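You operate a simulated robot arm through the tools that you are given. There is no shell and no other tool. Be economical: measure what you need, move in short steps, check, and stop when the job is done.

You are at the controls of a simulated two-armed robot. One attempt, no reset.

JOB
Wipe up the spill on the right half of the grey work bench with the blue cloth and put it back.

It is judged by the outcome, as a careful person would: the job done as asked, and still so three seconds after it is handed in. It fails if anything else is knocked over, pushed out of place, dropped, spilled or broken. Flat cloth is picked up by pressing the open fingertips on it (5 to 10 N) and closing them slowly along it; thin cloth reads only 2 to 8 mm in the jaws.

ROBOT AND FRAMES
Two 7-joint arms with two-finger parallel grippers on one trunk, on a base that drives. Base frame: it is fixed to the floor where the robot stands at the start and does not move with it; the origin is under the middle of the robot, x ahead of it, y to its left, z up; the surface under the hand at the start is at about z = 850. Lengths are in mm, angles in rad, forces in N, time in s.
The left shoulder is at the start at [20, 113, 1222], the right one opposite. With the tool pointing down near the work surface each hand reaches from about 220 to 600 mm from the robot's upright axis, wherever it stands, measured 20 degrees to its own side. Payload 1.57 kg a hand.
The TCP of each hand is the grasp point between the finger pads, 30 mm short of the fingertips. In the tool frame z runs along the fingers and y along their closing line. The gripper opens to 80 mm. The fingers are 17 mm wide and 12 mm thick; the gripper's body (40 by 82 mm) begins 80 mm behind the TCP.
Orientation is that of the tool frame in the base frame, as [roll, pitch, yaw] about the fixed x, y, z axes, in that order (R = Rz(yaw) Ry(pitch) Rx(roll)). With the fingers straight down and closing along the base's y, the tool's x points along the base's -x, its y along +y and its z along -z.

CONTROLS
- The arms move only by the tool servo_tool. It takes "left_increments", "right_increments" or both (then of equal length, played together; a hand with none holds still); each is a list of rows, each a list of 7 numbers: the gripper command, from -1 (fully open) to 1 (shut), values between in proportion, then the shift along the tool's x, y, z in units of 100 mm (1.0 is 100 mm), then the turn, a rotation vector about the tool's x, y, z in units of 90 degrees (1.0 is 90 degrees). In form: [[claw, dx, dy, dz, ax, ay, az], ...]. A call has 1 to 10 rows; each row is the pose to reach, as a shift and turn from the pose commanded when the call began, along the tool's axes at that moment. A call with a number of a shift or a turn outside -1 to 1 is refused whole. Each row takes 0.2 s and may step no farther than 50 mm and 0.15 rad from the row before; otherwise, or with a gripper value out of range, the whole call is refused. Where a pose cannot be reached the arm comes as near as it can. A force on the tool above 40 N (or 10 N above the force at the start of the call, whichever is more), or a blocked arm, ends the call early, and 0.2 s more pass. The fingers move at their own pace (about 45 mm/s each) and stop on an object; they squeeze with about 33 N. The grip force told is the motor's: it shows also when the fingers shut on nothing. Time passes only in rows, and 0.2 s behind the last, so rows that repeat a pose let the fingers close. The reply holds the time, the measured pose of the TCP, the force on the tool along the base axes, the opening and the grip force, in the units named above and with some noise, with the torque about the TCP (base axes, N m) and any sound that the robot's microphone picked up.
- Cameras (640 x 400 px; columns grow to the right, rows downward): "scene" is now at [94.8, 0.6, 1335.4]; the picture's right is [0.02, -1.00, 0.00], its down [-0.67, -0.01, -0.74] and it looks along [0.74, 0.01, -0.67] (base axes); focal length 290 px, centre (320, 200). "left" rides on the left gripper at [72, 7, -122] in its tool frame; the picture's right is [-0.09, 1.00, 0.00], its down [-0.84, -0.08, -0.54] and it looks along [-0.54, -0.05, 0.84] (tool axes); focal length 238 px, centre (320, 200). "right" rides on the right gripper at [72, -7, -122] in its tool frame; the picture's right is [0.09, 1.00, 0.00], its down [-0.84, 0.08, -0.54] and it looks along [-0.54, 0.05, 0.84] (tool axes); focal length 238 px, centre (320, 200).
- grab_frame(camera): a new picture of that camera. The clock stands still meanwhile.
- slide_trunk(by): slides the trunk up (or, below 0, down) by that many mm; the arms and the scene camera ride with it, the base frame stays. It gives what a move gives, with no picture.
- drive_base(legs): drives the robot by 1 to 6 legs, each [ahead, left, turn to the left] in mm, mm and rad, along the robot's own axes; the way and the turn of a leg run together, so that a leg with both is an arc; at most 1500 mm and 3.142 rad a leg. The arms and the cameras ride along, it lands a little off, and it stops where it bumps. It gives what a move gives.
- pan_tilt(pan, tilt): turns the head with the scene camera to pan (to the left, within 1.396 rad either way) and tilt (down, from -0.506 to 1.204), counted from straight ahead of the robot. It gives what a move gives.
- pixel_to_xyz(camera, pixels): for up to 12 pixels [column, row] of the newest picture of that camera ("zoom" is the newest enlarged one), the place [x, y, z] in the base frame of the surface seen there, good to about 2 mm. The clock stands still meanwhile.
- inspect(camera, box): a new picture of the part [left, top, right, bottom] of that camera's present view, enlarged. The clock stands still meanwhile.
- sign_off(): hands the job in; it is judged then, once.

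Work in short steps. Measure before you move; look again where a grasp or a placing could have gone wrong, and mend it. You have 80 turns and 58 pictures in all, those below and enlarged ones among them. Open the grippers and draw the arms clear of the work before you hand the job in, unless the task says otherwise; then end with one line.

The tools are called after "Emit:" by a JSON object that holds its "name" and its "arguments". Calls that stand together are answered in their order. servo_tool: Moves the arms, as the interface text tells. Its arguments: {"type":"object","properties":{"left_increments":{"type":"array"},"right_increments":{"type":"array"}},"required":[]} The other tools are called the same way: slide_trunk (by) slides the trunk up or down; drive_base (legs) drives the base; pan_tilt (pan, tilt) turns the head that bears the scene camera; grab_frame (camera) takes a picture; pixel_to_xyz (camera, pixels) gives the place of the surface under pixels of a picture; inspect (camera, box) takes an enlarged picture of a part of a camera's view; sign_off () hands the job in.

At the start:

```text
clock: 0.0
left_tool_pos: [429.9, 170.7, 1089.5]
left_tcp_rot: [3.141, 0.0, -3.14]
left_wrist_force: [-0.3, -0.1, 0.0]
left_ft_torque: [0.01, 0.0, 0.02]
left_grip_width: 79.9
left_grasp_force: 0.1
right_tool_pos: [436.5, -137.8, 1062.4]
right_tcp_rot: [3.141, 0.001, 3.141]
right_wrist_force: [0.4, -1.2, -0.3]
right_ft_torque: [0.02, -0.01, 0.01]
right_grip_width: 80.0
right_grasp_force: 0.0
trunk travel left (down, up): [-275.0, 295.0]
robot x, y, heading: [0.5, -0.7, -0.001]
head pan, tilt: [0.016, 0.737]
```

scene: 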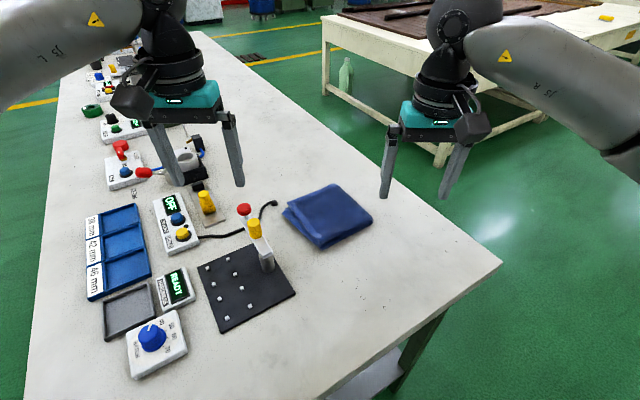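
right: 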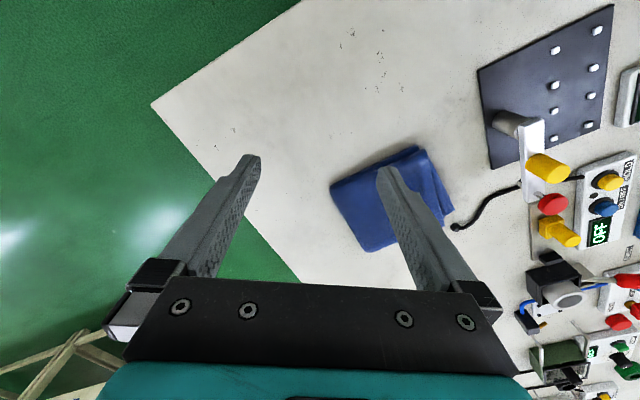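
left: 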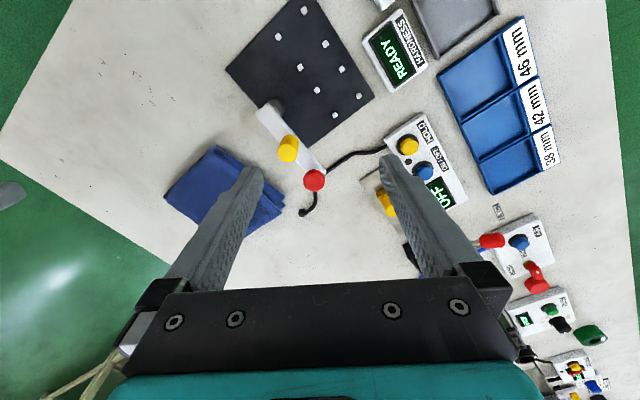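

The blue cloth is at about (328,215) in the scene picture, but I see no clear spill on the bench. I'll enlarge the picture around the cloth and the right part of the bench, and measure some bench points.

Emit:
{"name": "inspect", "arguments": {"camera": "scene", "box": [200, 150, 520, 350]}}

Emit:
{"name": "pixel_to_xyz", "arguments": {"camera": "scene", "pixels": [[500, 263], [320, 395], [283, 212], [331, 184], [372, 219], [325, 250], [30, 395], [200, 35], [265, 260], [400, 280], [420, 255], [300, 330]]}}

```text
2.00 times, centred on (360, 250) of scene
```

zoom: 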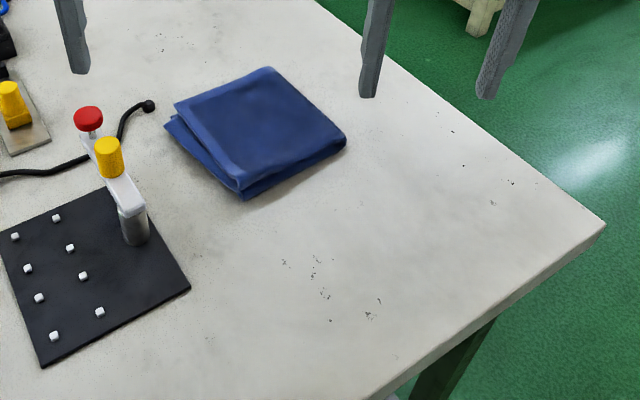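

```text
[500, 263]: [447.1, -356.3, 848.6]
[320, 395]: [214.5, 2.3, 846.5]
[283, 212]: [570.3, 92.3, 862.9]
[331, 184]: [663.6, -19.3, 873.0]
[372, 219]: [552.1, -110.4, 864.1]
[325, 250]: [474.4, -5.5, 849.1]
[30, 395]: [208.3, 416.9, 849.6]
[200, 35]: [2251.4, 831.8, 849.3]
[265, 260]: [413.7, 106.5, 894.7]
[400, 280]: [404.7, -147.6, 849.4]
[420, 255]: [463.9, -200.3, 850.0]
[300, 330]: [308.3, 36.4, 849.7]
```

The zoom shows no obvious spill. The bench runs far ahead to the left, so I'll look from the right hand camera and pan the head to see the rest.

Emit:
{"name": "inspect", "arguments": {"camera": "right", "box": [140, 0, 500, 225]}}

Emit:
{"name": "inspect", "arguments": {"camera": "left", "box": [0, 0, 400, 250]}}

Emit:
{"name": "pan_tilt", "arguments": {"pan": 0.6, "tilt": 0.6}}

```text
1.78 times, centred on (320, 112) of right
```

zoom: 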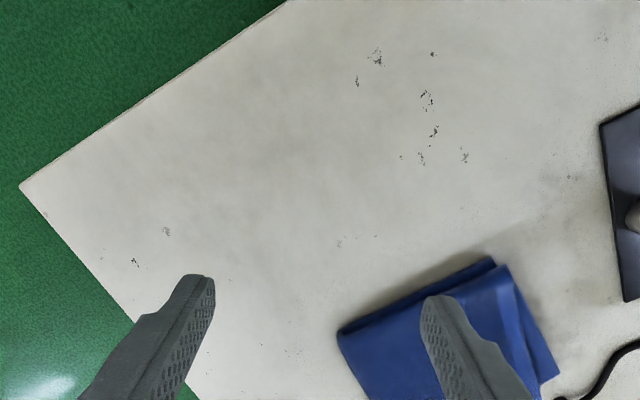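

```text
1.60 times, centred on (200, 125) of left
```

zoom: 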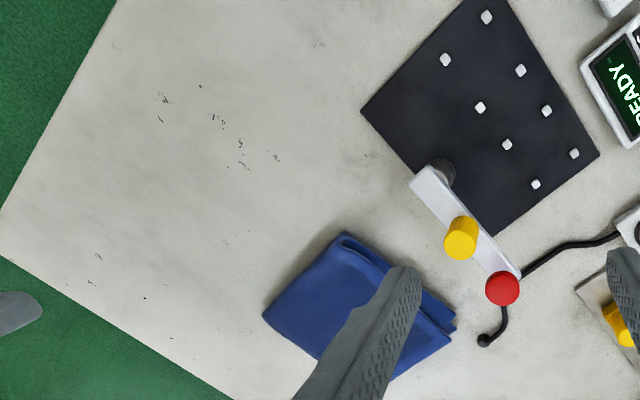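

```text
clock: 1.0
left_tool_pos: [429.9, 170.9, 1089.8]
left_tcp_rot: [3.14, 0.0, 3.141]
left_wrist_force: [0.4, -1.4, -0.4]
left_ft_torque: [0.01, 0.0, -0.01]
left_grip_width: 80.2
left_grasp_force: 0.0
right_tool_pos: [436.5, -139.4, 1063.1]
right_tcp_rot: [3.141, 0.0, 3.141]
right_wrist_force: [0.0, 0.2, 0.4]
right_ft_torque: [0.01, 0.02, 0.01]
right_grip_width: 80.1
right_grasp_force: 0.1
trunk travel left (down, up): [-275.0, 295.0]
robot x, y, heading: [0.7, -0.9, 0.001]
head pan, tilt: [0.6, 0.6]
```

No spill is visible on the near bench end. I'll look with the head turned left along the bench.

Emit:
{"name": "grab_frame", "arguments": {"camera": "scene"}}

Emit:
{"name": "pan_tilt", "arguments": {"pan": 0.0, "tilt": 0.3}}

Emit:
{"name": "grab_frame", "arguments": {"camera": "scene"}}

Emit:
{"name": "pan_tilt", "arguments": {"pan": -1.0, "tilt": 0.4}}

Emit:
{"name": "grab_frame", "arguments": {"camera": "scene"}}

Emit:
{"name": "pan_tilt", "arguments": {"pan": 1.2, "tilt": 0.5}}

Emit:
{"name": "grab_frame", "arguments": {"camera": "scene"}}

```text
51 pictures are left
```

scene: 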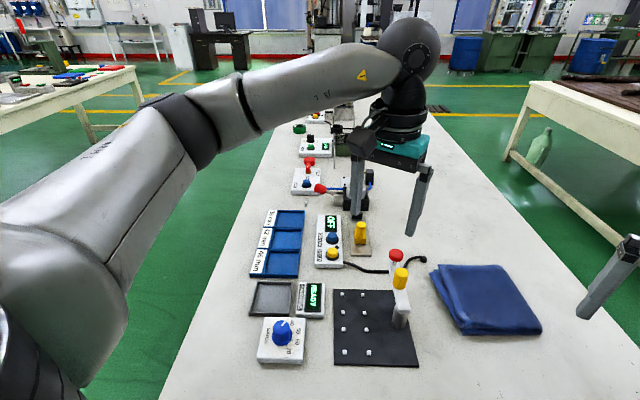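

```text
clock: 2.0
left_tool_pos: [429.8, 171.0, 1088.5]
left_tcp_rot: [3.141, 0.0, -3.141]
left_wrist_force: [-0.1, 0.0, -0.9]
left_ft_torque: [0.03, 0.03, -0.02]
left_grip_width: 79.9
left_grasp_force: 0.1
right_tool_pos: [436.2, -137.9, 1062.9]
right_tcp_rot: [3.141, -0.001, 3.14]
right_wrist_force: [-0.1, -0.5, 0.3]
right_ft_torque: [0.02, 0.01, -0.01]
right_grip_width: 80.1
right_grasp_force: 0.0
trunk travel left (down, up): [-275.0, 295.0]
robot x, y, heading: [3.4, -0.3, -0.001]
head pan, tilt: [0.0, 0.3]
```

```text
50 pictures are left
```

scene: 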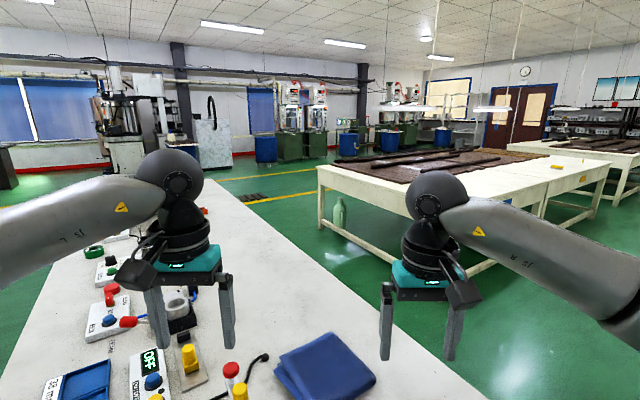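

```text
clock: 3.3
left_tool_pos: [429.3, 171.5, 1090.3]
left_tcp_rot: [-3.141, -0.002, 3.141]
left_wrist_force: [1.0, -0.2, -1.1]
left_ft_torque: [0.0, -0.02, 0.04]
left_grip_width: 80.1
left_grasp_force: 0.1
right_tool_pos: [436.3, -138.0, 1063.0]
right_tcp_rot: [3.141, 0.0, -3.141]
right_wrist_force: [-0.4, 0.2, 0.0]
right_ft_torque: [0.0, -0.01, 0.02]
right_grip_width: 80.3
right_grasp_force: 0.0
trunk travel left (down, up): [-275.0, 295.0]
robot x, y, heading: [0.1, -3.4, -0.0]
head pan, tilt: [-1.0, 0.4]
```

```text
49 pictures are left
```

scene: 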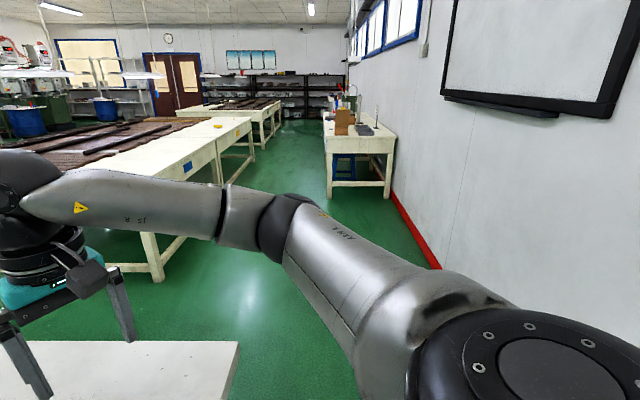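

```text
clock: 5.3
left_tool_pos: [429.2, 172.3, 1090.0]
left_tcp_rot: [-3.141, -0.001, -3.141]
left_wrist_force: [0.1, 0.4, 0.3]
left_ft_torque: [0.01, 0.0, 0.02]
left_grip_width: 80.3
left_grasp_force: 0.0
right_tool_pos: [437.2, -138.0, 1061.5]
right_tcp_rot: [3.141, 0.0, 3.141]
right_wrist_force: [-0.4, 0.3, 1.4]
right_ft_torque: [-0.01, 0.05, -0.01]
right_grip_width: 80.0
right_grasp_force: 0.0
trunk travel left (down, up): [-275.0, 295.0]
robot x, y, heading: [4.3, -2.1, 0.005]
head pan, tilt: [1.201, 0.499]
```

```text
48 pictures are left
```

scene: 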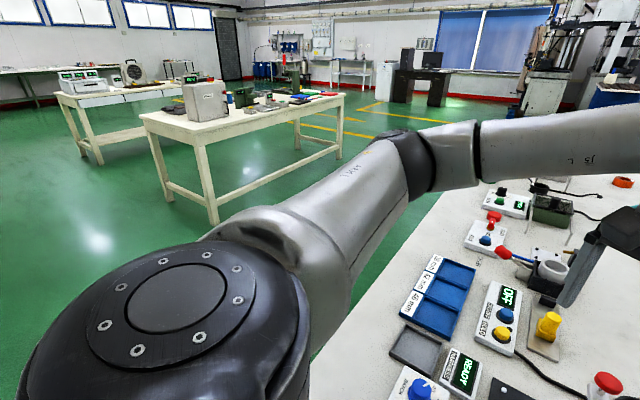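

The bench runs forward-left with its end by me. A faint darker patch may lie between the cloth and the right corner (right picture near (300,90), left picture near (94,119)). I'll point the head there, zoom in, and also locate those pixels.

Emit:
{"name": "pan_tilt", "arguments": {"pan": -0.25, "tilt": 0.95}}

Emit:
{"name": "grab_frame", "arguments": {"camera": "scene"}}

Emit:
{"name": "inspect", "arguments": {"camera": "right", "box": [200, 20, 392, 140]}}

Emit:
{"name": "pixel_to_xyz", "arguments": {"camera": "right", "pixels": [[303, 90], [280, 70], [340, 100], [150, 105]]}}

Emit:
{"name": "pixel_to_xyz", "arguments": {"camera": "left", "pixels": [[94, 119], [60, 110], [120, 120]]}}

```text
clock: 6.9
left_tool_pos: [429.5, 171.3, 1090.2]
left_tcp_rot: [-3.14, 0.001, 3.141]
left_wrist_force: [0.7, -0.7, -0.3]
left_ft_torque: [0.02, 0.0, 0.02]
left_grip_width: 80.0
left_grasp_force: 0.0
right_tool_pos: [437.3, -138.9, 1062.5]
right_tcp_rot: [3.141, -0.001, -3.141]
right_wrist_force: [-0.8, -0.3, 0.1]
right_ft_torque: [0.0, -0.01, 0.0]
right_grip_width: 80.0
right_grasp_force: 0.0
trunk travel left (down, up): [-275.0, 295.0]
robot x, y, heading: [-2.7, 1.0, -0.004]
head pan, tilt: [-0.25, 0.949]
```

```text
47 pictures are left
```

scene: 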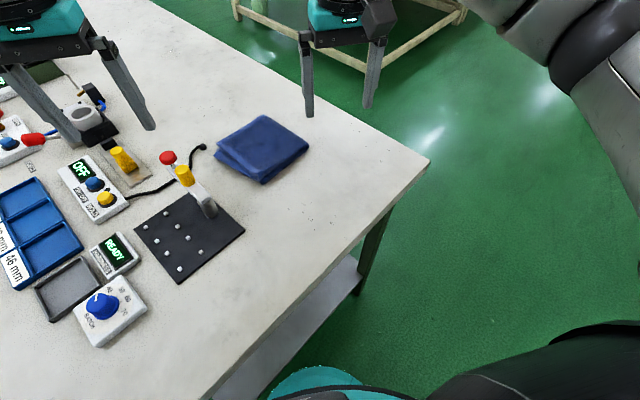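

```text
3.33 times, centred on (296, 80) of right
```

zoom: 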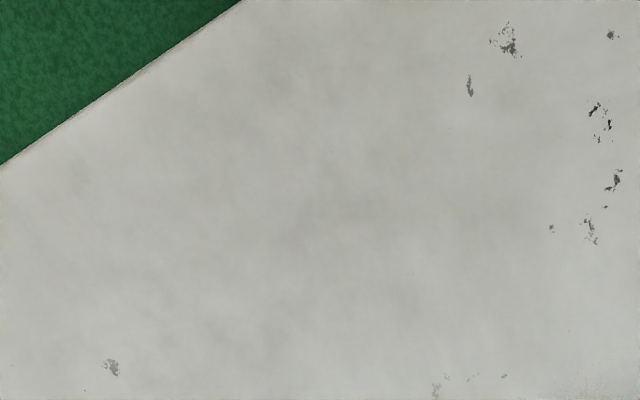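

```text
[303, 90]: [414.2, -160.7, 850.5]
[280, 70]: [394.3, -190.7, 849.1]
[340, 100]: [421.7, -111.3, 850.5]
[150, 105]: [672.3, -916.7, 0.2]
```

```text
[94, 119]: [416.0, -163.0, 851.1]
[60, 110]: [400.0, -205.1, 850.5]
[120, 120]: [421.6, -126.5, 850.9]
```

Both hands' views agree on [415,-162], but it seems only mottled texture there. I'll look farther along the bench with an enlarged view.

Emit:
{"name": "pan_tilt", "arguments": {"pan": 0.4, "tilt": 0.5}}

Emit:
{"name": "inspect", "arguments": {"camera": "scene", "box": [160, 100, 480, 300]}}

Emit:
{"name": "inspect", "arguments": {"camera": "scene", "box": [320, 150, 640, 350]}}

```text
clock: 7.9
left_tool_pos: [429.2, 170.7, 1088.9]
left_tcp_rot: [3.141, 0.0, -3.14]
left_wrist_force: [-0.4, 1.0, -0.7]
left_ft_torque: [-0.01, -0.01, -0.01]
left_grip_width: 80.1
left_grasp_force: 0.1
right_tool_pos: [436.5, -139.3, 1063.7]
right_tcp_rot: [-3.141, 0.0, -3.14]
right_wrist_force: [0.5, -0.1, -0.1]
right_ft_torque: [-0.01, 0.0, 0.04]
right_grip_width: 80.2
right_grasp_force: 0.0
trunk travel left (down, up): [-275.0, 295.0]
robot x, y, heading: [-1.8, 1.0, 0.002]
head pan, tilt: [0.4, 0.499]
```

```text
2.00 times, centred on (320, 200) of scene
```

zoom: 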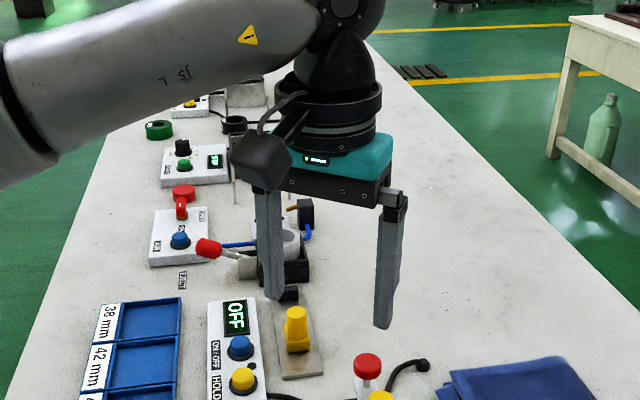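

```text
2.00 times, centred on (480, 250) of scene
```

zoom: 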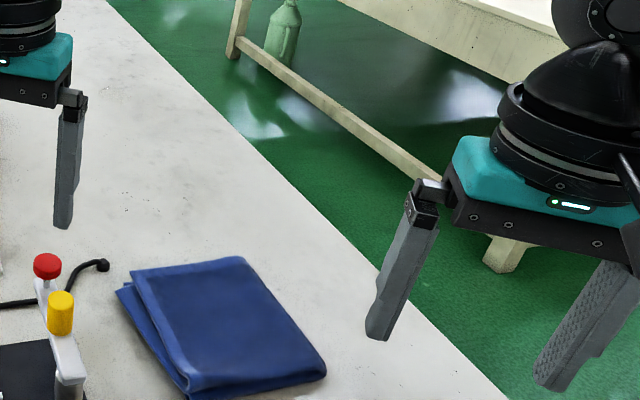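

Still no clear spill. I'll zoom on the bare right corner from a steeper view and compare for a wet sheen.

Emit:
{"name": "pan_tilt", "arguments": {"pan": -0.3, "tilt": 0.85}}

Emit:
{"name": "inspect", "arguments": {"camera": "scene", "box": [220, 120, 460, 270]}}

Emit:
{"name": "servo_tool", "arguments": {"right_increments": [[-1, 0, -0.3, 0, 0, 0, 0], [-1, 0, -0.6, 0, 0, 0, 0], [-1, 0, -1.0, 0, 0, 0, 0]], "left_increments": [[-1, 0.0, 0.3, -0.2, 0, 0, 0], [-1, 0.2, 0.6, -0.5, 0, 0, 0], [-1, 0.4, 1.0, -0.7, 0, 0, 0]]}}

Emit:
{"name": "grab_frame", "arguments": {"camera": "right"}}

Emit:
{"name": "grab_frame", "arguments": {"camera": "left"}}

```text
clock: 9.0
left_tool_pos: [429.4, 172.1, 1089.7]
left_tcp_rot: [-3.14, 0.0, 3.14]
left_wrist_force: [0.0, 0.3, -0.2]
left_ft_torque: [0.01, -0.01, -0.01]
left_grip_width: 79.9
left_grasp_force: 0.1
right_tool_pos: [436.9, -137.8, 1063.0]
right_tcp_rot: [-3.141, 0.0, -3.141]
right_wrist_force: [-0.1, 0.4, -0.9]
right_ft_torque: [-0.03, 0.04, -0.03]
right_grip_width: 80.2
right_grasp_force: 0.0
trunk travel left (down, up): [-275.0, 295.0]
robot x, y, heading: [3.4, -0.7, 0.001]
head pan, tilt: [-0.3, 0.85]
```

```text
2.67 times, centred on (340, 195) of scene
```

zoom: 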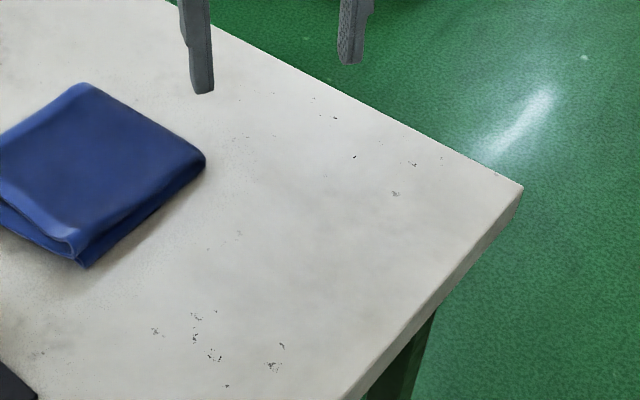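

```text
clock: 9.8
left_tool_pos: [387.5, 268.6, 1159.7]
left_tcp_rot: [-3.142, 0.0, 3.141]
left_wrist_force: [0.3, 0.4, -0.1]
left_ft_torque: [0.0, -0.05, -0.02]
left_grip_width: 80.1
left_grasp_force: 0.1
right_tool_pos: [435.7, -239.8, 1062.0]
right_tcp_rot: [-3.141, 0.001, -3.14]
right_wrist_force: [0.8, 0.9, 0.6]
right_ft_torque: [-0.01, -0.01, -0.01]
right_grip_width: 80.1
right_grasp_force: 0.1
trunk travel left (down, up): [-275.0, 295.0]
robot x, y, heading: [-0.4, 2.0, -0.001]
head pan, tilt: [-0.3, 0.85]
```

```text
42 pictures are left
```

right: 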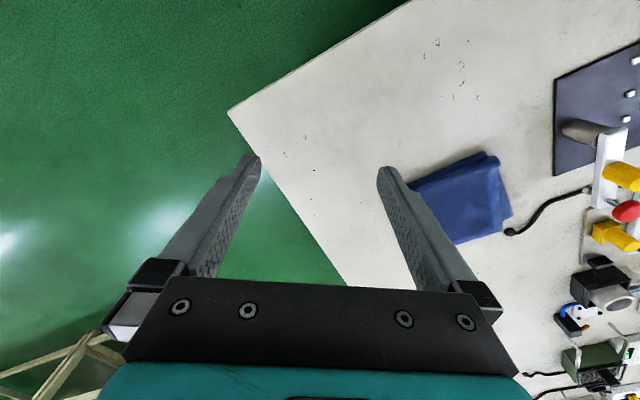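

```text
41 pictures are left
```

left: 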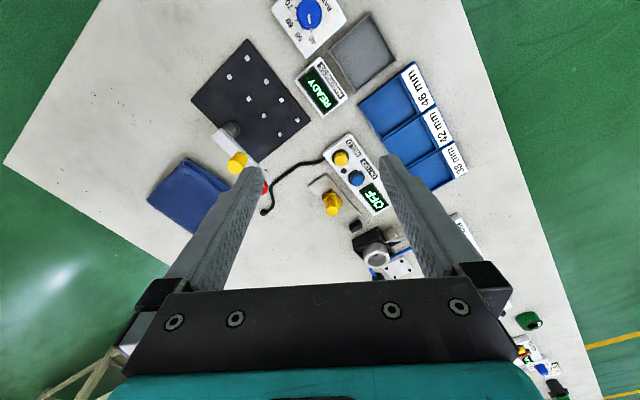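

Arms are apart now; I'll look along the bench past the left hand.

Emit:
{"name": "pan_tilt", "arguments": {"pan": 0.4, "tilt": 0.5}}

Emit:
{"name": "grab_frame", "arguments": {"camera": "scene"}}

Emit:
{"name": "inspect", "arguments": {"camera": "scene", "box": [260, 60, 500, 210]}}

```text
clock: 10.9
left_tool_pos: [389.6, 267.9, 1158.0]
left_tcp_rot: [-3.141, 0.0, 3.141]
left_wrist_force: [0.5, 0.4, -0.1]
left_ft_torque: [0.03, 0.0, 0.0]
left_grip_width: 79.7
left_grasp_force: 0.0
right_tool_pos: [437.0, -238.7, 1061.3]
right_tcp_rot: [3.14, 0.001, -3.141]
right_wrist_force: [0.4, 0.4, 0.7]
right_ft_torque: [0.02, 0.0, -0.02]
right_grip_width: 79.8
right_grasp_force: 0.1
trunk travel left (down, up): [-275.0, 295.0]
robot x, y, heading: [1.2, -1.6, -0.0]
head pan, tilt: [0.4, 0.499]
```

```text
40 pictures are left
```

scene: 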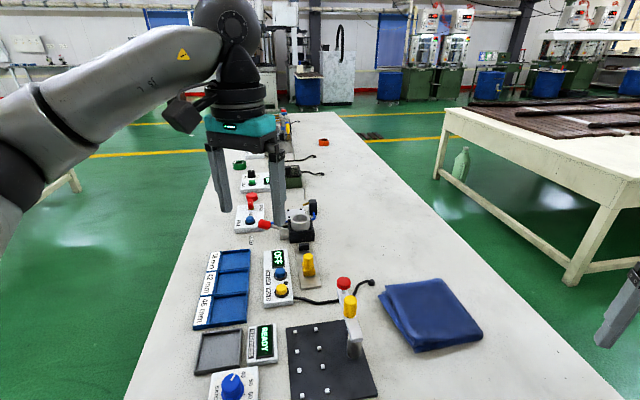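

```text
2.67 times, centred on (380, 135) of scene
```

zoom: 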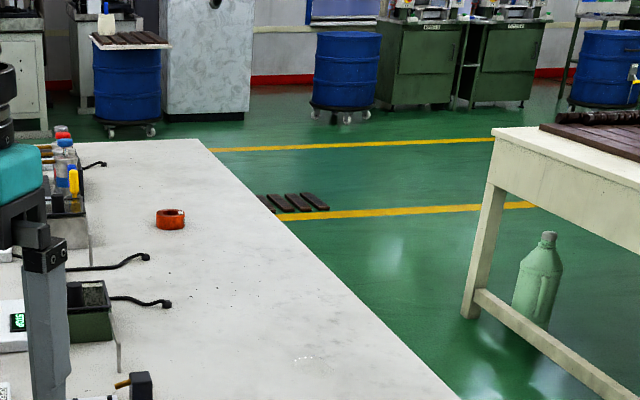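

Small white glints show at about (374,194) in the scene picture, beyond the cloth; perhaps a clear spill. I'll locate and enlarge it.

Emit:
{"name": "inspect", "arguments": {"camera": "scene", "box": [320, 150, 464, 240]}}

Emit:
{"name": "pixel_to_xyz", "arguments": {"camera": "scene", "pixels": [[374, 194], [380, 285], [432, 279], [482, 335], [416, 352], [372, 283], [340, 114], [288, 114]]}}

```text
4.44 times, centred on (392, 195) of scene
```

zoom: 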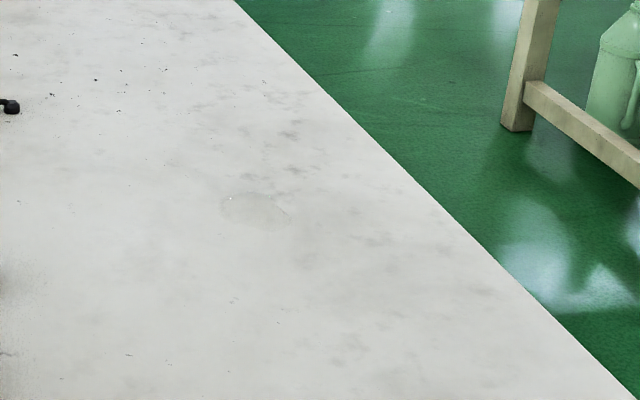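

```text
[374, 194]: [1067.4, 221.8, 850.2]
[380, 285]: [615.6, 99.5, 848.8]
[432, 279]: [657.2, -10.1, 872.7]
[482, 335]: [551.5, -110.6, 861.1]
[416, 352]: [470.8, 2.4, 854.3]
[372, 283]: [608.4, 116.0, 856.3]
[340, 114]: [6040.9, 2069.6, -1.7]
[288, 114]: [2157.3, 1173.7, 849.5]
```

A clear puddle outline shows in the zoom at about (218-292, 190-235). I'll measure its edges.

Emit:
{"name": "pixel_to_xyz", "arguments": {"camera": "zoom", "pixels": [[220, 200], [255, 192], [292, 218], [255, 230], [232, 198], [300, 190], [235, 220], [440, 210]]}}

Emit:
{"name": "inspect", "arguments": {"camera": "scene", "box": [352, 180, 400, 210]}}

```text
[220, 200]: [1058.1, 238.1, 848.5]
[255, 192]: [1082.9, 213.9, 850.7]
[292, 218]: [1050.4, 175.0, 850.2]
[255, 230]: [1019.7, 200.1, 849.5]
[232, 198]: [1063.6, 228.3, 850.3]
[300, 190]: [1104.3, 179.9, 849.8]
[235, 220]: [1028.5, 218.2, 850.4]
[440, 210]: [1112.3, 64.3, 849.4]
```

```text
13.33 times, centred on (376, 195) of scene
```

zoom: 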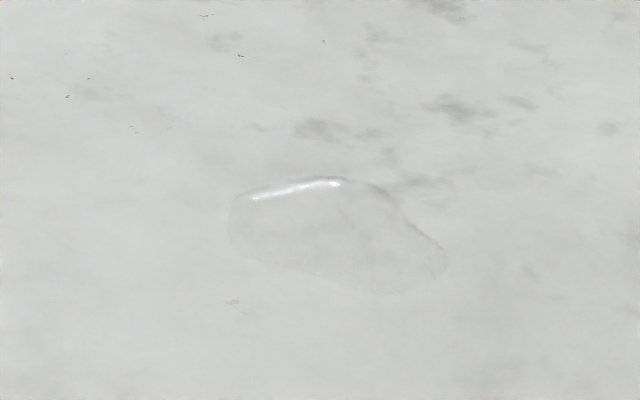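

Emit:
{"name": "pixel_to_xyz", "arguments": {"camera": "zoom", "pixels": [[230, 215], [240, 195], [335, 178], [400, 210], [447, 258], [385, 295], [300, 275], [232, 248], [340, 235]]}}

```text
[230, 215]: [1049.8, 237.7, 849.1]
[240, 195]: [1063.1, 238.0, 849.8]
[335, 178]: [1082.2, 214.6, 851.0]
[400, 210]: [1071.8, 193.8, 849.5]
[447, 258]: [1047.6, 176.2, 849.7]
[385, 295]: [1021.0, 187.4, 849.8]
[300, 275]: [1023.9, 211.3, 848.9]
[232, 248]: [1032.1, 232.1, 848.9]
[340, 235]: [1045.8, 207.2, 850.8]
```

The puddle spans about x 1020-1083, y 175-239, centre (1050,207), out of reach from here. It lies about 143 mm in from the bench's right edge, so I want to work from the aisle on the right; I'll check the free floor there.

Emit:
{"name": "pan_tilt", "arguments": {"pan": -0.35, "tilt": 0.45}}

Emit:
{"name": "grab_frame", "arguments": {"camera": "scene"}}

```text
clock: 12.0
left_tool_pos: [389.7, 267.5, 1158.9]
left_tcp_rot: [-3.142, -0.001, -3.141]
left_wrist_force: [-0.2, -0.6, -0.5]
left_ft_torque: [0.0, 0.03, -0.01]
left_grip_width: 79.9
left_grasp_force: 0.2
right_tool_pos: [437.0, -240.4, 1062.1]
right_tcp_rot: [-3.141, 0.001, 3.141]
right_wrist_force: [0.1, 0.0, 0.4]
right_ft_torque: [0.04, -0.01, -0.02]
right_grip_width: 80.2
right_grasp_force: 0.1
trunk travel left (down, up): [-275.0, 295.0]
robot x, y, heading: [1.9, 2.1, -0.001]
head pan, tilt: [-0.351, 0.45]
```

```text
36 pictures are left
```

scene: 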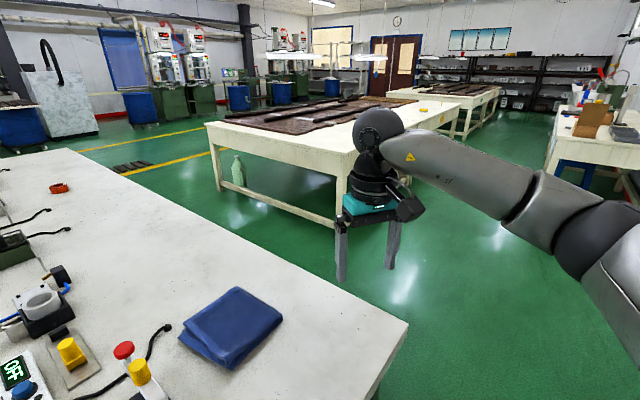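

Emit:
{"name": "pixel_to_xyz", "arguments": {"camera": "scene", "pixels": [[336, 227], [220, 188], [236, 184], [350, 165], [210, 128], [408, 325], [45, 151], [222, 192], [300, 250], [275, 205], [310, 255], [345, 140]]}}

```text
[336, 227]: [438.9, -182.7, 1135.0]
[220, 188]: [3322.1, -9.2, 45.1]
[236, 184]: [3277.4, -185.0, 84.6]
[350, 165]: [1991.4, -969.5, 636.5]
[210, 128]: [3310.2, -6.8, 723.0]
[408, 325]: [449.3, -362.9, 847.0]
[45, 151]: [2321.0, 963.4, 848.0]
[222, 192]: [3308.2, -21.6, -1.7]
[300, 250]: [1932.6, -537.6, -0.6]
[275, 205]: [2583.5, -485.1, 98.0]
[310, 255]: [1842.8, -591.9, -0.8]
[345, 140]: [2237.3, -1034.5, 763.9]
```

The aisle is about 1.3 m wide and free. The cloth is about 220 mm and the spill about 115 mm in from the bench's right edge. I'll back off, go right, drive ahead round the corner, then turn to face the bench.

Emit:
{"name": "drive_base", "arguments": {"legs": [[-250, 0, 0], [0, -800, 0], [970, 0, 0]]}}

```text
clock: 22.5
left_tool_pos: [1124.0, -544.5, 1159.7]
left_tcp_rot: [3.141, -0.002, 3.14]
left_wrist_force: [-0.1, -0.1, 0.3]
left_ft_torque: [0.0, 0.02, 0.01]
left_grip_width: 80.0
left_grasp_force: 0.1
right_tool_pos: [1170.2, -1051.0, 1061.6]
right_tcp_rot: [-3.141, 0.001, -3.141]
right_wrist_force: [0.2, -0.7, -0.9]
right_ft_torque: [-0.03, 0.04, -0.02]
right_grip_width: 80.0
right_grasp_force: 0.0
trunk travel left (down, up): [-275.0, 295.0]
robot x, y, heading: [735.9, -813.9, 0.002]
head pan, tilt: [-0.351, 0.45]
```

Reached (736,-814). Now I turn left to face the bench squarely (heading 2.187) and aim the head down.

Emit:
{"name": "drive_base", "arguments": {"legs": [[0, 0, 2.185]]}}

Emit:
{"name": "pan_tilt", "arguments": {"pan": -0.1, "tilt": 0.75}}

Emit:
{"name": "grab_frame", "arguments": {"camera": "scene"}}

```text
clock: 28.0
left_tool_pos: [292.6, -643.0, 1159.2]
left_tcp_rot: [-3.14, 0.001, -0.969]
left_wrist_force: [0.3, 0.2, 0.4]
left_ft_torque: [0.0, 0.0, 0.0]
left_grip_width: 80.0
left_grasp_force: 0.0
right_tool_pos: [684.3, -318.1, 1061.6]
right_tcp_rot: [-3.141, -0.001, -0.97]
right_wrist_force: [0.1, -0.6, 0.5]
right_ft_torque: [0.0, -0.02, -0.01]
right_grip_width: 80.1
right_grasp_force: 0.2
trunk travel left (down, up): [-275.0, 295.0]
robot x, y, heading: [734.9, -812.7, 2.168]
head pan, tilt: [-0.351, 0.45]
```

```text
clock: 28.8
left_tool_pos: [291.6, -641.3, 1158.6]
left_tcp_rot: [3.14, 0.0, -0.971]
left_wrist_force: [-0.4, -0.3, -0.2]
left_ft_torque: [0.0, 0.01, -0.02]
left_grip_width: 80.1
left_grasp_force: 0.1
right_tool_pos: [685.2, -317.3, 1061.8]
right_tcp_rot: [3.141, 0.001, -0.972]
right_wrist_force: [0.1, -0.4, -0.5]
right_ft_torque: [0.01, -0.04, 0.04]
right_grip_width: 79.8
right_grasp_force: 0.1
trunk travel left (down, up): [-275.0, 295.0]
robot x, y, heading: [733.1, -808.4, 2.174]
head pan, tilt: [-0.099, 0.75]
```

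```text
35 pictures are left
```

scene: 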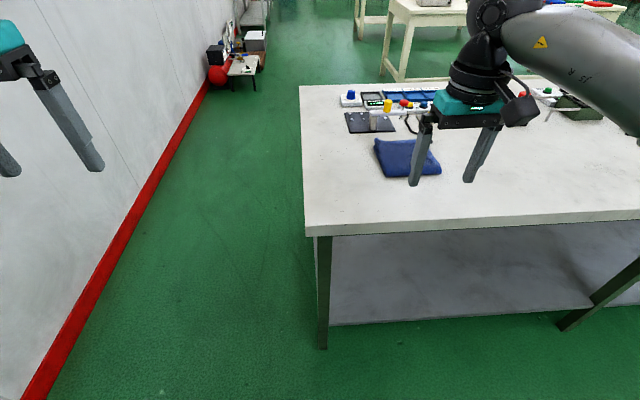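

The wall runs on my left close to the left arm; I'll measure it and the cloth before going ahead.

Emit:
{"name": "pixel_to_xyz", "arguments": {"camera": "scene", "pixels": [[135, 205], [60, 330], [40, 60], [306, 230], [374, 140], [428, 135], [440, 170], [380, 176], [388, 102], [404, 104], [374, 118]]}}

Emit:
{"name": "inspect", "arguments": {"camera": "scene", "box": [320, 80, 480, 180]}}

```text
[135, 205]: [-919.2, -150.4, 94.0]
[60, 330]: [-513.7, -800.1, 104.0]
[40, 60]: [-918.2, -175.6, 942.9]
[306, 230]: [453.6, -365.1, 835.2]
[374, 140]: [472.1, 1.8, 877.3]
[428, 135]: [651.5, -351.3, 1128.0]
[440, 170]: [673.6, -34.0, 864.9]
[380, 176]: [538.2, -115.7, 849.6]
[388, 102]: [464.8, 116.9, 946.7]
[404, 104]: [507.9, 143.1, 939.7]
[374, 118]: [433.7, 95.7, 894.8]
```

```text
4.00 times, centred on (400, 130) of scene
```

zoom: 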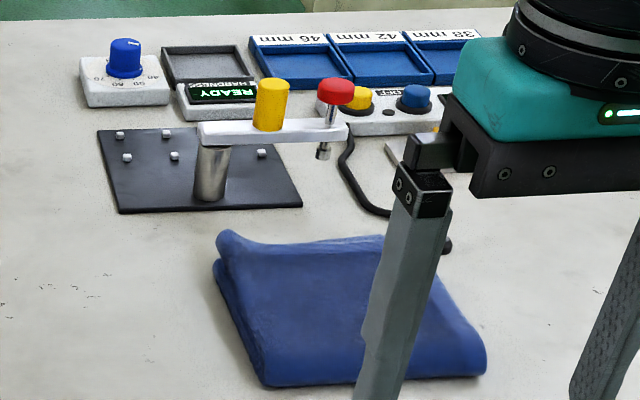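

The wall is over a metre off, fine. I drive ahead about 300 mm and right 185 mm to stand before the cloth, about 235 mm from the bench edge.

Emit:
{"name": "drive_base", "arguments": {"legs": [[0, -185, 0.012], [295, 0, 0]]}}

Emit:
{"name": "grab_frame", "arguments": {"camera": "right"}}

```text
clock: 32.0
left_tool_pos: [272.2, -301.9, 1158.0]
left_tcp_rot: [3.141, 0.0, -0.958]
left_wrist_force: [1.0, 1.1, 0.0]
left_ft_torque: [0.0, -0.04, -0.04]
left_grip_width: 80.0
left_grasp_force: 0.1
right_tool_pos: [659.3, 28.0, 1061.2]
right_tcp_rot: [-3.141, 0.001, -0.959]
right_wrist_force: [-0.3, 0.6, 0.8]
right_ft_torque: [-0.04, -0.02, 0.01]
right_grip_width: 80.1
right_grasp_force: 0.1
trunk travel left (down, up): [-275.0, 295.0]
robot x, y, heading: [714.8, -468.1, 2.185]
head pan, tilt: [-0.099, 0.75]
```

```text
33 pictures are left
```

right: 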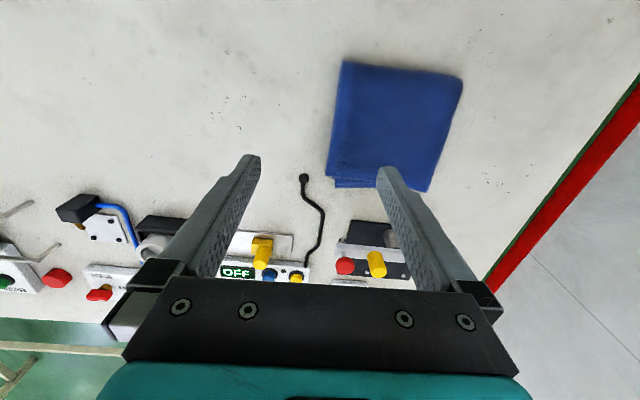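

The cloth's corners in the right picture are about (342,62), (462,78), (427,190), (327,182). I'll measure them.

Emit:
{"name": "pixel_to_xyz", "arguments": {"camera": "right", "pixels": [[344, 65], [459, 80], [425, 186], [329, 176], [395, 125], [370, 95], [420, 130], [360, 150], [338, 186], [378, 265], [345, 267], [303, 177]]}}

Emit:
{"name": "inspect", "arguments": {"camera": "right", "box": [296, 40, 488, 160]}}

```text
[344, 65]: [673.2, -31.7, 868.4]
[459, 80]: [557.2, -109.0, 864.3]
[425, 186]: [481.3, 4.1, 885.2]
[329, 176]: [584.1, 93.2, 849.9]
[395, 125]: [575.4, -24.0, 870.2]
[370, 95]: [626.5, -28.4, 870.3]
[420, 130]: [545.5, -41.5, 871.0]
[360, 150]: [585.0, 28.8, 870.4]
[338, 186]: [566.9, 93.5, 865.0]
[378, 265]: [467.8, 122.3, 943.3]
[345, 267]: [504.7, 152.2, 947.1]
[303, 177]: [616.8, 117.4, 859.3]
```

```text
3.33 times, centred on (392, 100) of right
```

zoom: 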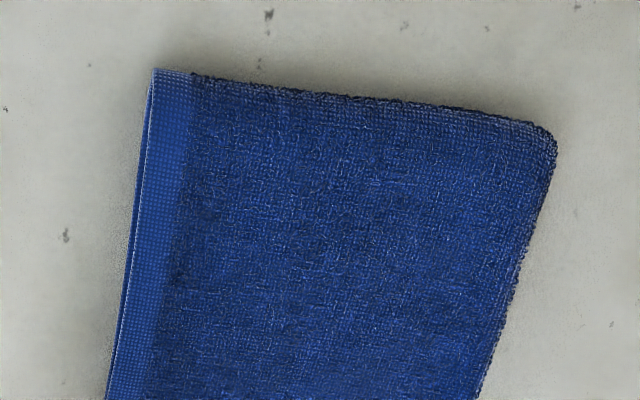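

Cloth centre is about (574,-10), top at z 870; the tower is over 150 mm away. I move the right hand over the centre and down to about z 960, half closing to about 50 mm.

Emit:
{"name": "servo_tool", "arguments": {"right_increments": [[-0.25, -0.05, 0.3, 0, 0, 0, 0], [-0.25, -0.1, 0.6, 0.1, 0, 0, 0], [-0.25, -0.18, 0.91, 0.3, 0, 0, 0], [-0.25, -0.18, 0.91, 0.65, 0, 0, 0], [-0.25, -0.18, 0.91, 1.0, 0, 0, 0], [-0.25, -0.18, 0.91, 1.0, 0, 0, 0]]}}

Emit:
{"name": "grab_frame", "arguments": {"camera": "right"}}

```text
clock: 33.4
left_tool_pos: [272.8, -303.1, 1159.2]
left_tcp_rot: [-3.14, -0.002, -0.958]
left_wrist_force: [-0.5, 0.2, -0.1]
left_ft_torque: [0.0, 0.02, 0.01]
left_grip_width: 80.1
left_grasp_force: 0.2
right_tool_pos: [578.1, -10.0, 962.1]
right_tcp_rot: [3.14, 0.0, -0.957]
right_wrist_force: [0.1, 0.2, -0.6]
right_ft_torque: [-0.02, 0.0, -0.04]
right_grip_width: 49.9
right_grasp_force: 0.0
trunk travel left (down, up): [-275.0, 295.0]
robot x, y, heading: [714.6, -467.4, 2.179]
head pan, tilt: [-0.099, 0.75]
```

```text
31 pictures are left
```

right: 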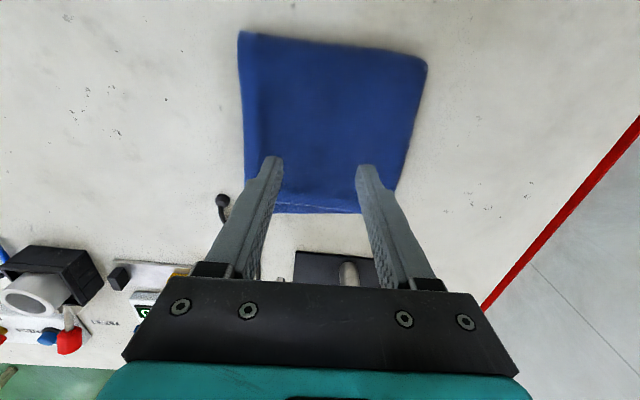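

The hand is over the cloth middle. I lower to just above contact, then in small steps.

Emit:
{"name": "servo_tool", "arguments": {"right_increments": [[-0.25, 0, 0, 0.3, 0, 0, 0], [-0.25, 0, 0, 0.55, 0, 0, 0], [-0.25, 0, 0, 0.59, 0, 0, 0], [-0.25, 0, 0, 0.61, 0, 0, 0], [-0.25, 0, 0, 0.61, 0, 0, 0]]}}

```text
clock: 34.6
left_tool_pos: [272.8, -302.0, 1158.7]
left_tcp_rot: [-3.14, -0.002, -0.958]
left_wrist_force: [-0.6, -0.2, 0.6]
left_ft_torque: [-0.07, -0.02, -0.02]
left_grip_width: 79.9
left_grasp_force: 0.0
right_tool_pos: [576.6, -10.7, 899.9]
right_tcp_rot: [3.141, 0.002, -0.958]
right_wrist_force: [-0.2, 0.4, -0.3]
right_ft_torque: [0.02, 0.0, 0.0]
right_grip_width: 50.1
right_grasp_force: 0.0
trunk travel left (down, up): [-275.0, 295.0]
robot x, y, heading: [717.9, -467.2, 2.186]
head pan, tilt: [-0.099, 0.75]
```

No contact force yet at z 900; I go down 4 mm more in 1 mm steps.

Emit:
{"name": "servo_tool", "arguments": {"right_increments": [[-0.25, 0, 0, 0.01, 0, 0, 0], [-0.25, 0, 0, 0.02, 0, 0, 0], [-0.25, 0, 0, 0.03, 0, 0, 0], [-0.25, 0, 0, 0.04, 0, 0, 0]]}}

```text
clock: 35.6
left_tool_pos: [271.8, -302.5, 1157.7]
left_tcp_rot: [3.14, 0.0, -0.958]
left_wrist_force: [-0.1, -0.3, 0.8]
left_ft_torque: [0.01, -0.02, 0.01]
left_grip_width: 80.1
left_grasp_force: 0.0
right_tool_pos: [575.0, -10.7, 896.6]
right_tcp_rot: [-3.141, 0.0, -0.96]
right_wrist_force: [0.3, -0.5, 2.2]
right_ft_torque: [0.02, -0.03, 0.0]
right_grip_width: 49.7
right_grasp_force: 0.0
trunk travel left (down, up): [-275.0, 295.0]
robot x, y, heading: [714.9, -469.8, 2.183]
head pan, tilt: [-0.099, 0.75]
```

Contact at 2.2 N. A few mm more should bring 5 to 10 N.

Emit:
{"name": "servo_tool", "arguments": {"right_increments": [[-0.25, 0, 0, 0.01, 0, 0, 0], [-0.25, 0, 0, 0.02, 0, 0, 0], [-0.25, 0, 0, 0.03, 0, 0, 0]]}}

```text
clock: 36.4
left_tool_pos: [273.7, -302.2, 1159.6]
left_tcp_rot: [-3.14, -0.001, -0.958]
left_wrist_force: [-0.6, -1.1, -0.4]
left_ft_torque: [0.0, -0.02, 0.01]
left_grip_width: 80.2
left_grasp_force: 0.2
right_tool_pos: [574.9, -11.2, 894.2]
right_tcp_rot: [3.141, 0.001, -0.958]
right_wrist_force: [0.9, -0.6, 4.0]
right_ft_torque: [-0.01, -0.05, 0.04]
right_grip_width: 49.3
right_grasp_force: 0.2
trunk travel left (down, up): [-275.0, 295.0]
robot x, y, heading: [714.6, -466.4, 2.186]
head pan, tilt: [-0.099, 0.75]
```

4 N at 894; I press about 5 mm further, then close slowly.

Emit:
{"name": "servo_tool", "arguments": {"right_increments": [[-0.25, 0, 0, 0.02, 0, 0, 0], [-0.25, 0, 0, 0.04, 0, 0, 0], [-0.25, 0, 0, 0.05, 0, 0, 0]]}}

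```text
clock: 37.2
left_tool_pos: [272.3, -303.1, 1159.7]
left_tcp_rot: [-3.14, 0.0, -0.958]
left_wrist_force: [0.5, 0.6, 0.0]
left_ft_torque: [0.0, 0.02, 0.02]
left_grip_width: 80.0
left_grasp_force: 0.0
right_tool_pos: [575.7, -10.2, 889.8]
right_tcp_rot: [3.139, 0.003, -0.957]
right_wrist_force: [2.9, -0.4, 18.1]
right_ft_torque: [0.0, -0.07, 0.04]
right_grip_width: 49.0
right_grasp_force: 0.1
trunk travel left (down, up): [-275.0, 295.0]
robot x, y, heading: [715.0, -466.4, 2.184]
head pan, tilt: [-0.099, 0.75]
```

Now 18 N, too much; I raise 2 mm and look at the force.

Emit:
{"name": "servo_tool", "arguments": {"right_increments": [[-0.25, 0, 0, -0.02, 0, 0, 0]]}}

```text
clock: 37.6
left_tool_pos: [272.8, -303.3, 1158.9]
left_tcp_rot: [-3.141, 0.001, -0.958]
left_wrist_force: [0.0, -0.5, -0.1]
left_ft_torque: [-0.03, 0.0, 0.02]
left_grip_width: 80.2
left_grasp_force: 0.0
right_tool_pos: [574.9, -10.8, 890.3]
right_tcp_rot: [-3.141, 0.002, -0.958]
right_wrist_force: [0.5, 0.7, 14.6]
right_ft_torque: [0.04, -0.02, 0.01]
right_grip_width: 48.9
right_grasp_force: 0.2
trunk travel left (down, up): [-275.0, 295.0]
robot x, y, heading: [719.2, -468.3, 2.184]
head pan, tilt: [-0.099, 0.75]
```

Still 14.6 N; 3 mm more up, then close slowly in steps.

Emit:
{"name": "servo_tool", "arguments": {"right_increments": [[-0.25, 0, 0, -0.025, 0, 0, 0], [-0.25, 0, 0, -0.025, 0, 0, 0]]}}

```text
clock: 38.2
left_tool_pos: [272.1, -303.0, 1158.3]
left_tcp_rot: [-3.14, 0.001, -0.958]
left_wrist_force: [0.1, -0.2, -0.2]
left_ft_torque: [0.0, 0.03, 0.0]
left_grip_width: 80.0
left_grasp_force: 0.2
right_tool_pos: [574.6, -10.3, 891.9]
right_tcp_rot: [3.141, 0.001, -0.958]
right_wrist_force: [-0.9, -0.2, 6.0]
right_ft_torque: [0.05, 0.02, 0.01]
right_grip_width: 48.9
right_grasp_force: 0.0
trunk travel left (down, up): [-275.0, 295.0]
robot x, y, heading: [717.1, -465.8, 2.183]
head pan, tilt: [-0.099, 0.75]
```

6 N, good. I close slowly over ten rows.

Emit:
{"name": "servo_tool", "arguments": {"right_increments": [[-0.1, 0, 0, 0, 0, 0, 0], [0.05, 0, 0, 0, 0, 0, 0], [0.2, 0, 0, 0, 0, 0, 0], [0.35, 0, 0, 0, 0, 0, 0], [0.5, 0, 0, 0, 0, 0, 0], [0.65, 0, 0, 0, 0, 0, 0], [0.8, 0, 0, 0, 0, 0, 0], [0.9, 0, 0, 0, 0, 0, 0], [1, 0, 0, 0, 0, 0, 0], [1, 0, 0, 0, 0, 0, 0]]}}

Emit:
{"name": "grab_frame", "arguments": {"camera": "right"}}

```text
clock: 40.4
left_tool_pos: [272.4, -303.3, 1159.5]
left_tcp_rot: [3.14, 0.0, -0.958]
left_wrist_force: [0.4, -0.1, 0.6]
left_ft_torque: [0.0, 0.0, 0.02]
left_grip_width: 79.8
left_grasp_force: 0.0
right_tool_pos: [575.2, -9.1, 892.7]
right_tcp_rot: [-3.141, 0.0, -0.958]
right_wrist_force: [0.9, 1.6, 5.6]
right_ft_torque: [0.0, -0.03, 0.03]
right_grip_width: 12.5
right_grasp_force: 29.6
trunk travel left (down, up): [-275.0, 295.0]
robot x, y, heading: [717.2, -467.9, 2.182]
head pan, tilt: [-0.099, 0.75]
```

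```text
30 pictures are left
```

right: 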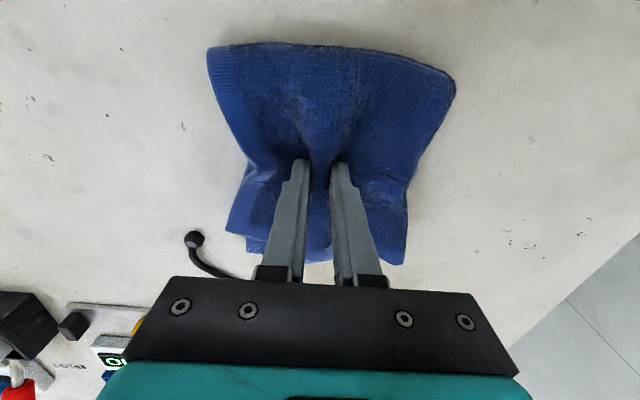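

The jaws hold a 12.5 mm gather with 30 N. I lift straight up and look.

Emit:
{"name": "servo_tool", "arguments": {"right_increments": [[1, 0, 0, -0.1, 0, 0, 0], [1, 0, 0, -0.3, 0, 0, 0], [1, 0, 0, -0.5, 0, 0, 0], [1, 0, 0, -0.8, 0, 0, 0], [1, 0, 0, -1.0, 0, 0, 0], [1, 0, 0, -1.0, 0, 0, 0]]}}

Emit:
{"name": "grab_frame", "arguments": {"camera": "scene"}}

```text
clock: 41.8
left_tool_pos: [272.3, -302.9, 1160.1]
left_tcp_rot: [-3.141, 0.0, -0.958]
left_wrist_force: [0.3, -0.6, 0.3]
left_ft_torque: [-0.01, -0.01, -0.02]
left_grip_width: 79.8
left_grasp_force: 0.1
right_tool_pos: [575.3, -9.6, 992.0]
right_tcp_rot: [3.14, -0.001, -0.958]
right_wrist_force: [-0.3, -0.2, -0.4]
right_ft_torque: [-0.06, 0.03, 0.02]
right_grip_width: 11.9
right_grasp_force: 29.6
trunk travel left (down, up): [-275.0, 295.0]
robot x, y, heading: [711.7, -468.1, 2.183]
head pan, tilt: [-0.099, 0.75]
```

```text
29 pictures are left
```

scene: 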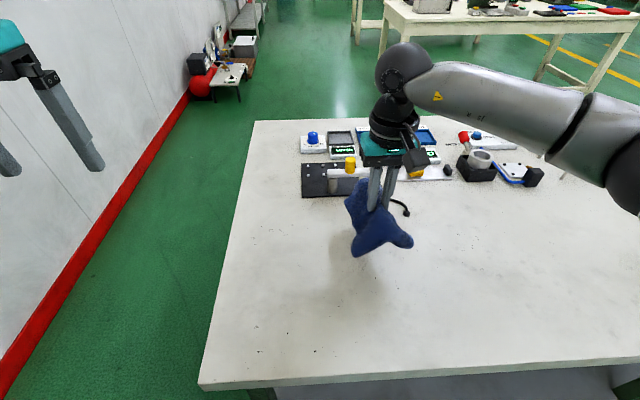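

The cloth hangs free from the hand. I raise it and draw it 95 mm toward me, then drive right 520 mm to stand before the spill, and look.

Emit:
{"name": "servo_tool", "arguments": {"right_increments": [[1, 0.2, 0, -0.3, 0, 0, 0], [1, 0.4, 0, -0.5, 0, 0, 0], [1, 0.7, 0, -0.6, 0, 0, 0], [1, 0.95, 0, -0.6, 0, 0, 0]]}}

Emit:
{"name": "drive_base", "arguments": {"legs": [[0, -520, 0]]}}

Emit:
{"name": "pan_tilt", "arguments": {"pan": -0.2, "tilt": 0.95}}

Emit:
{"name": "grab_frame", "arguments": {"camera": "scene"}}

Emit:
{"name": "grab_frame", "arguments": {"camera": "right"}}

```text
clock: 42.8
left_tool_pos: [272.6, -303.2, 1159.2]
left_tcp_rot: [3.141, 0.002, -0.958]
left_wrist_force: [0.6, 0.0, 0.2]
left_ft_torque: [0.01, -0.04, -0.02]
left_grip_width: 80.0
left_grasp_force: 0.0
right_tool_pos: [627.8, -88.1, 1051.9]
right_tcp_rot: [-3.141, 0.0, -0.958]
right_wrist_force: [-0.2, 0.0, -0.2]
right_ft_torque: [-0.03, 0.04, -0.02]
right_grip_width: 12.0
right_grasp_force: 29.0
trunk travel left (down, up): [-275.0, 295.0]
robot x, y, heading: [716.5, -466.5, 2.181]
head pan, tilt: [-0.099, 0.75]
```

```text
clock: 45.8
left_tool_pos: [697.8, -4.2, 1158.4]
left_tcp_rot: [-3.141, 0.002, -0.959]
left_wrist_force: [0.3, 0.2, 0.1]
left_ft_torque: [0.01, 0.02, -0.01]
left_grip_width: 79.9
left_grasp_force: 0.0
right_tool_pos: [1052.8, 210.9, 1052.2]
right_tcp_rot: [-3.141, 0.001, -0.958]
right_wrist_force: [-0.5, -0.6, -1.2]
right_ft_torque: [-0.04, 0.06, -0.01]
right_grip_width: 12.1
right_grasp_force: 29.3
trunk travel left (down, up): [-275.0, 295.0]
robot x, y, heading: [1142.5, -168.8, 2.183]
head pan, tilt: [-0.099, 0.75]
```

```text
clock: 46.5
left_tool_pos: [696.9, -4.7, 1160.0]
left_tcp_rot: [-3.141, -0.001, -0.959]
left_wrist_force: [0.3, 0.6, -0.6]
left_ft_torque: [-0.01, -0.03, -0.01]
left_grip_width: 80.1
left_grasp_force: 0.0
right_tool_pos: [1053.0, 209.9, 1052.4]
right_tcp_rot: [-3.141, 0.0, -0.959]
right_wrist_force: [0.5, 0.9, 0.0]
right_ft_torque: [-0.01, 0.08, -0.05]
right_grip_width: 12.1
right_grasp_force: 28.9
trunk travel left (down, up): [-275.0, 295.0]
robot x, y, heading: [1140.6, -167.7, 2.182]
head pan, tilt: [-0.201, 0.949]
```

```text
28 pictures are left
```

scene: 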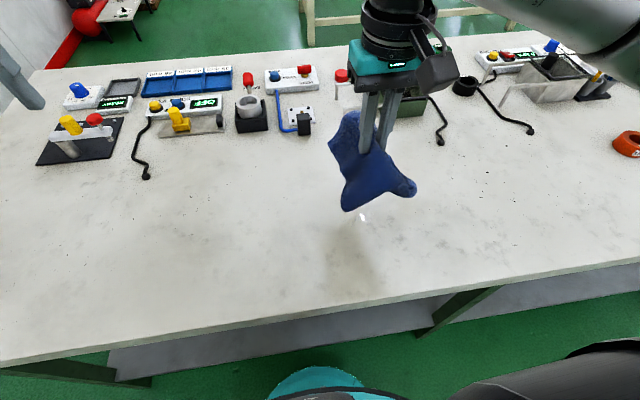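

```text
27 pictures are left
```

right: 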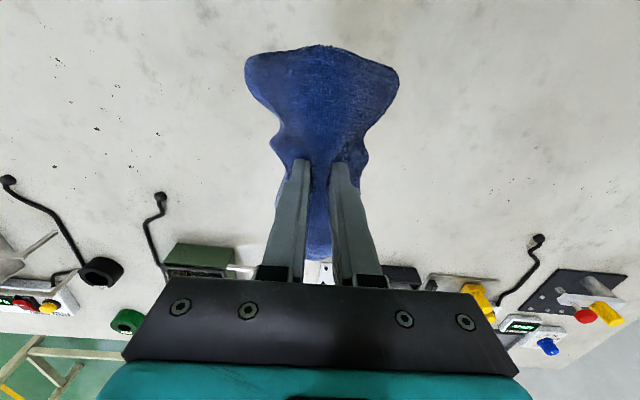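

The hand hangs above the spill; a glint shows under it at (362,217). I'll zoom to confirm the spill's place and extent from here.

Emit:
{"name": "inspect", "arguments": {"camera": "scene", "box": [320, 190, 416, 250]}}

Emit:
{"name": "pixel_to_xyz", "arguments": {"camera": "scene", "pixels": [[362, 217], [350, 208], [415, 193]]}}

```text
6.67 times, centred on (368, 220) of scene
```

zoom: 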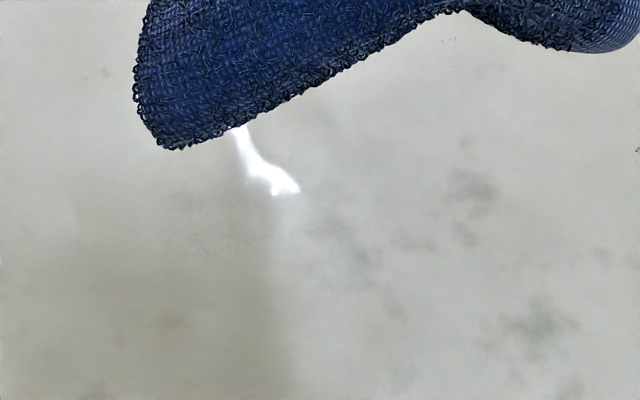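

```text
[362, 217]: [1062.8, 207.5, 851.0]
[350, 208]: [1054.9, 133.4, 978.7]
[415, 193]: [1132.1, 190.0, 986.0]
```

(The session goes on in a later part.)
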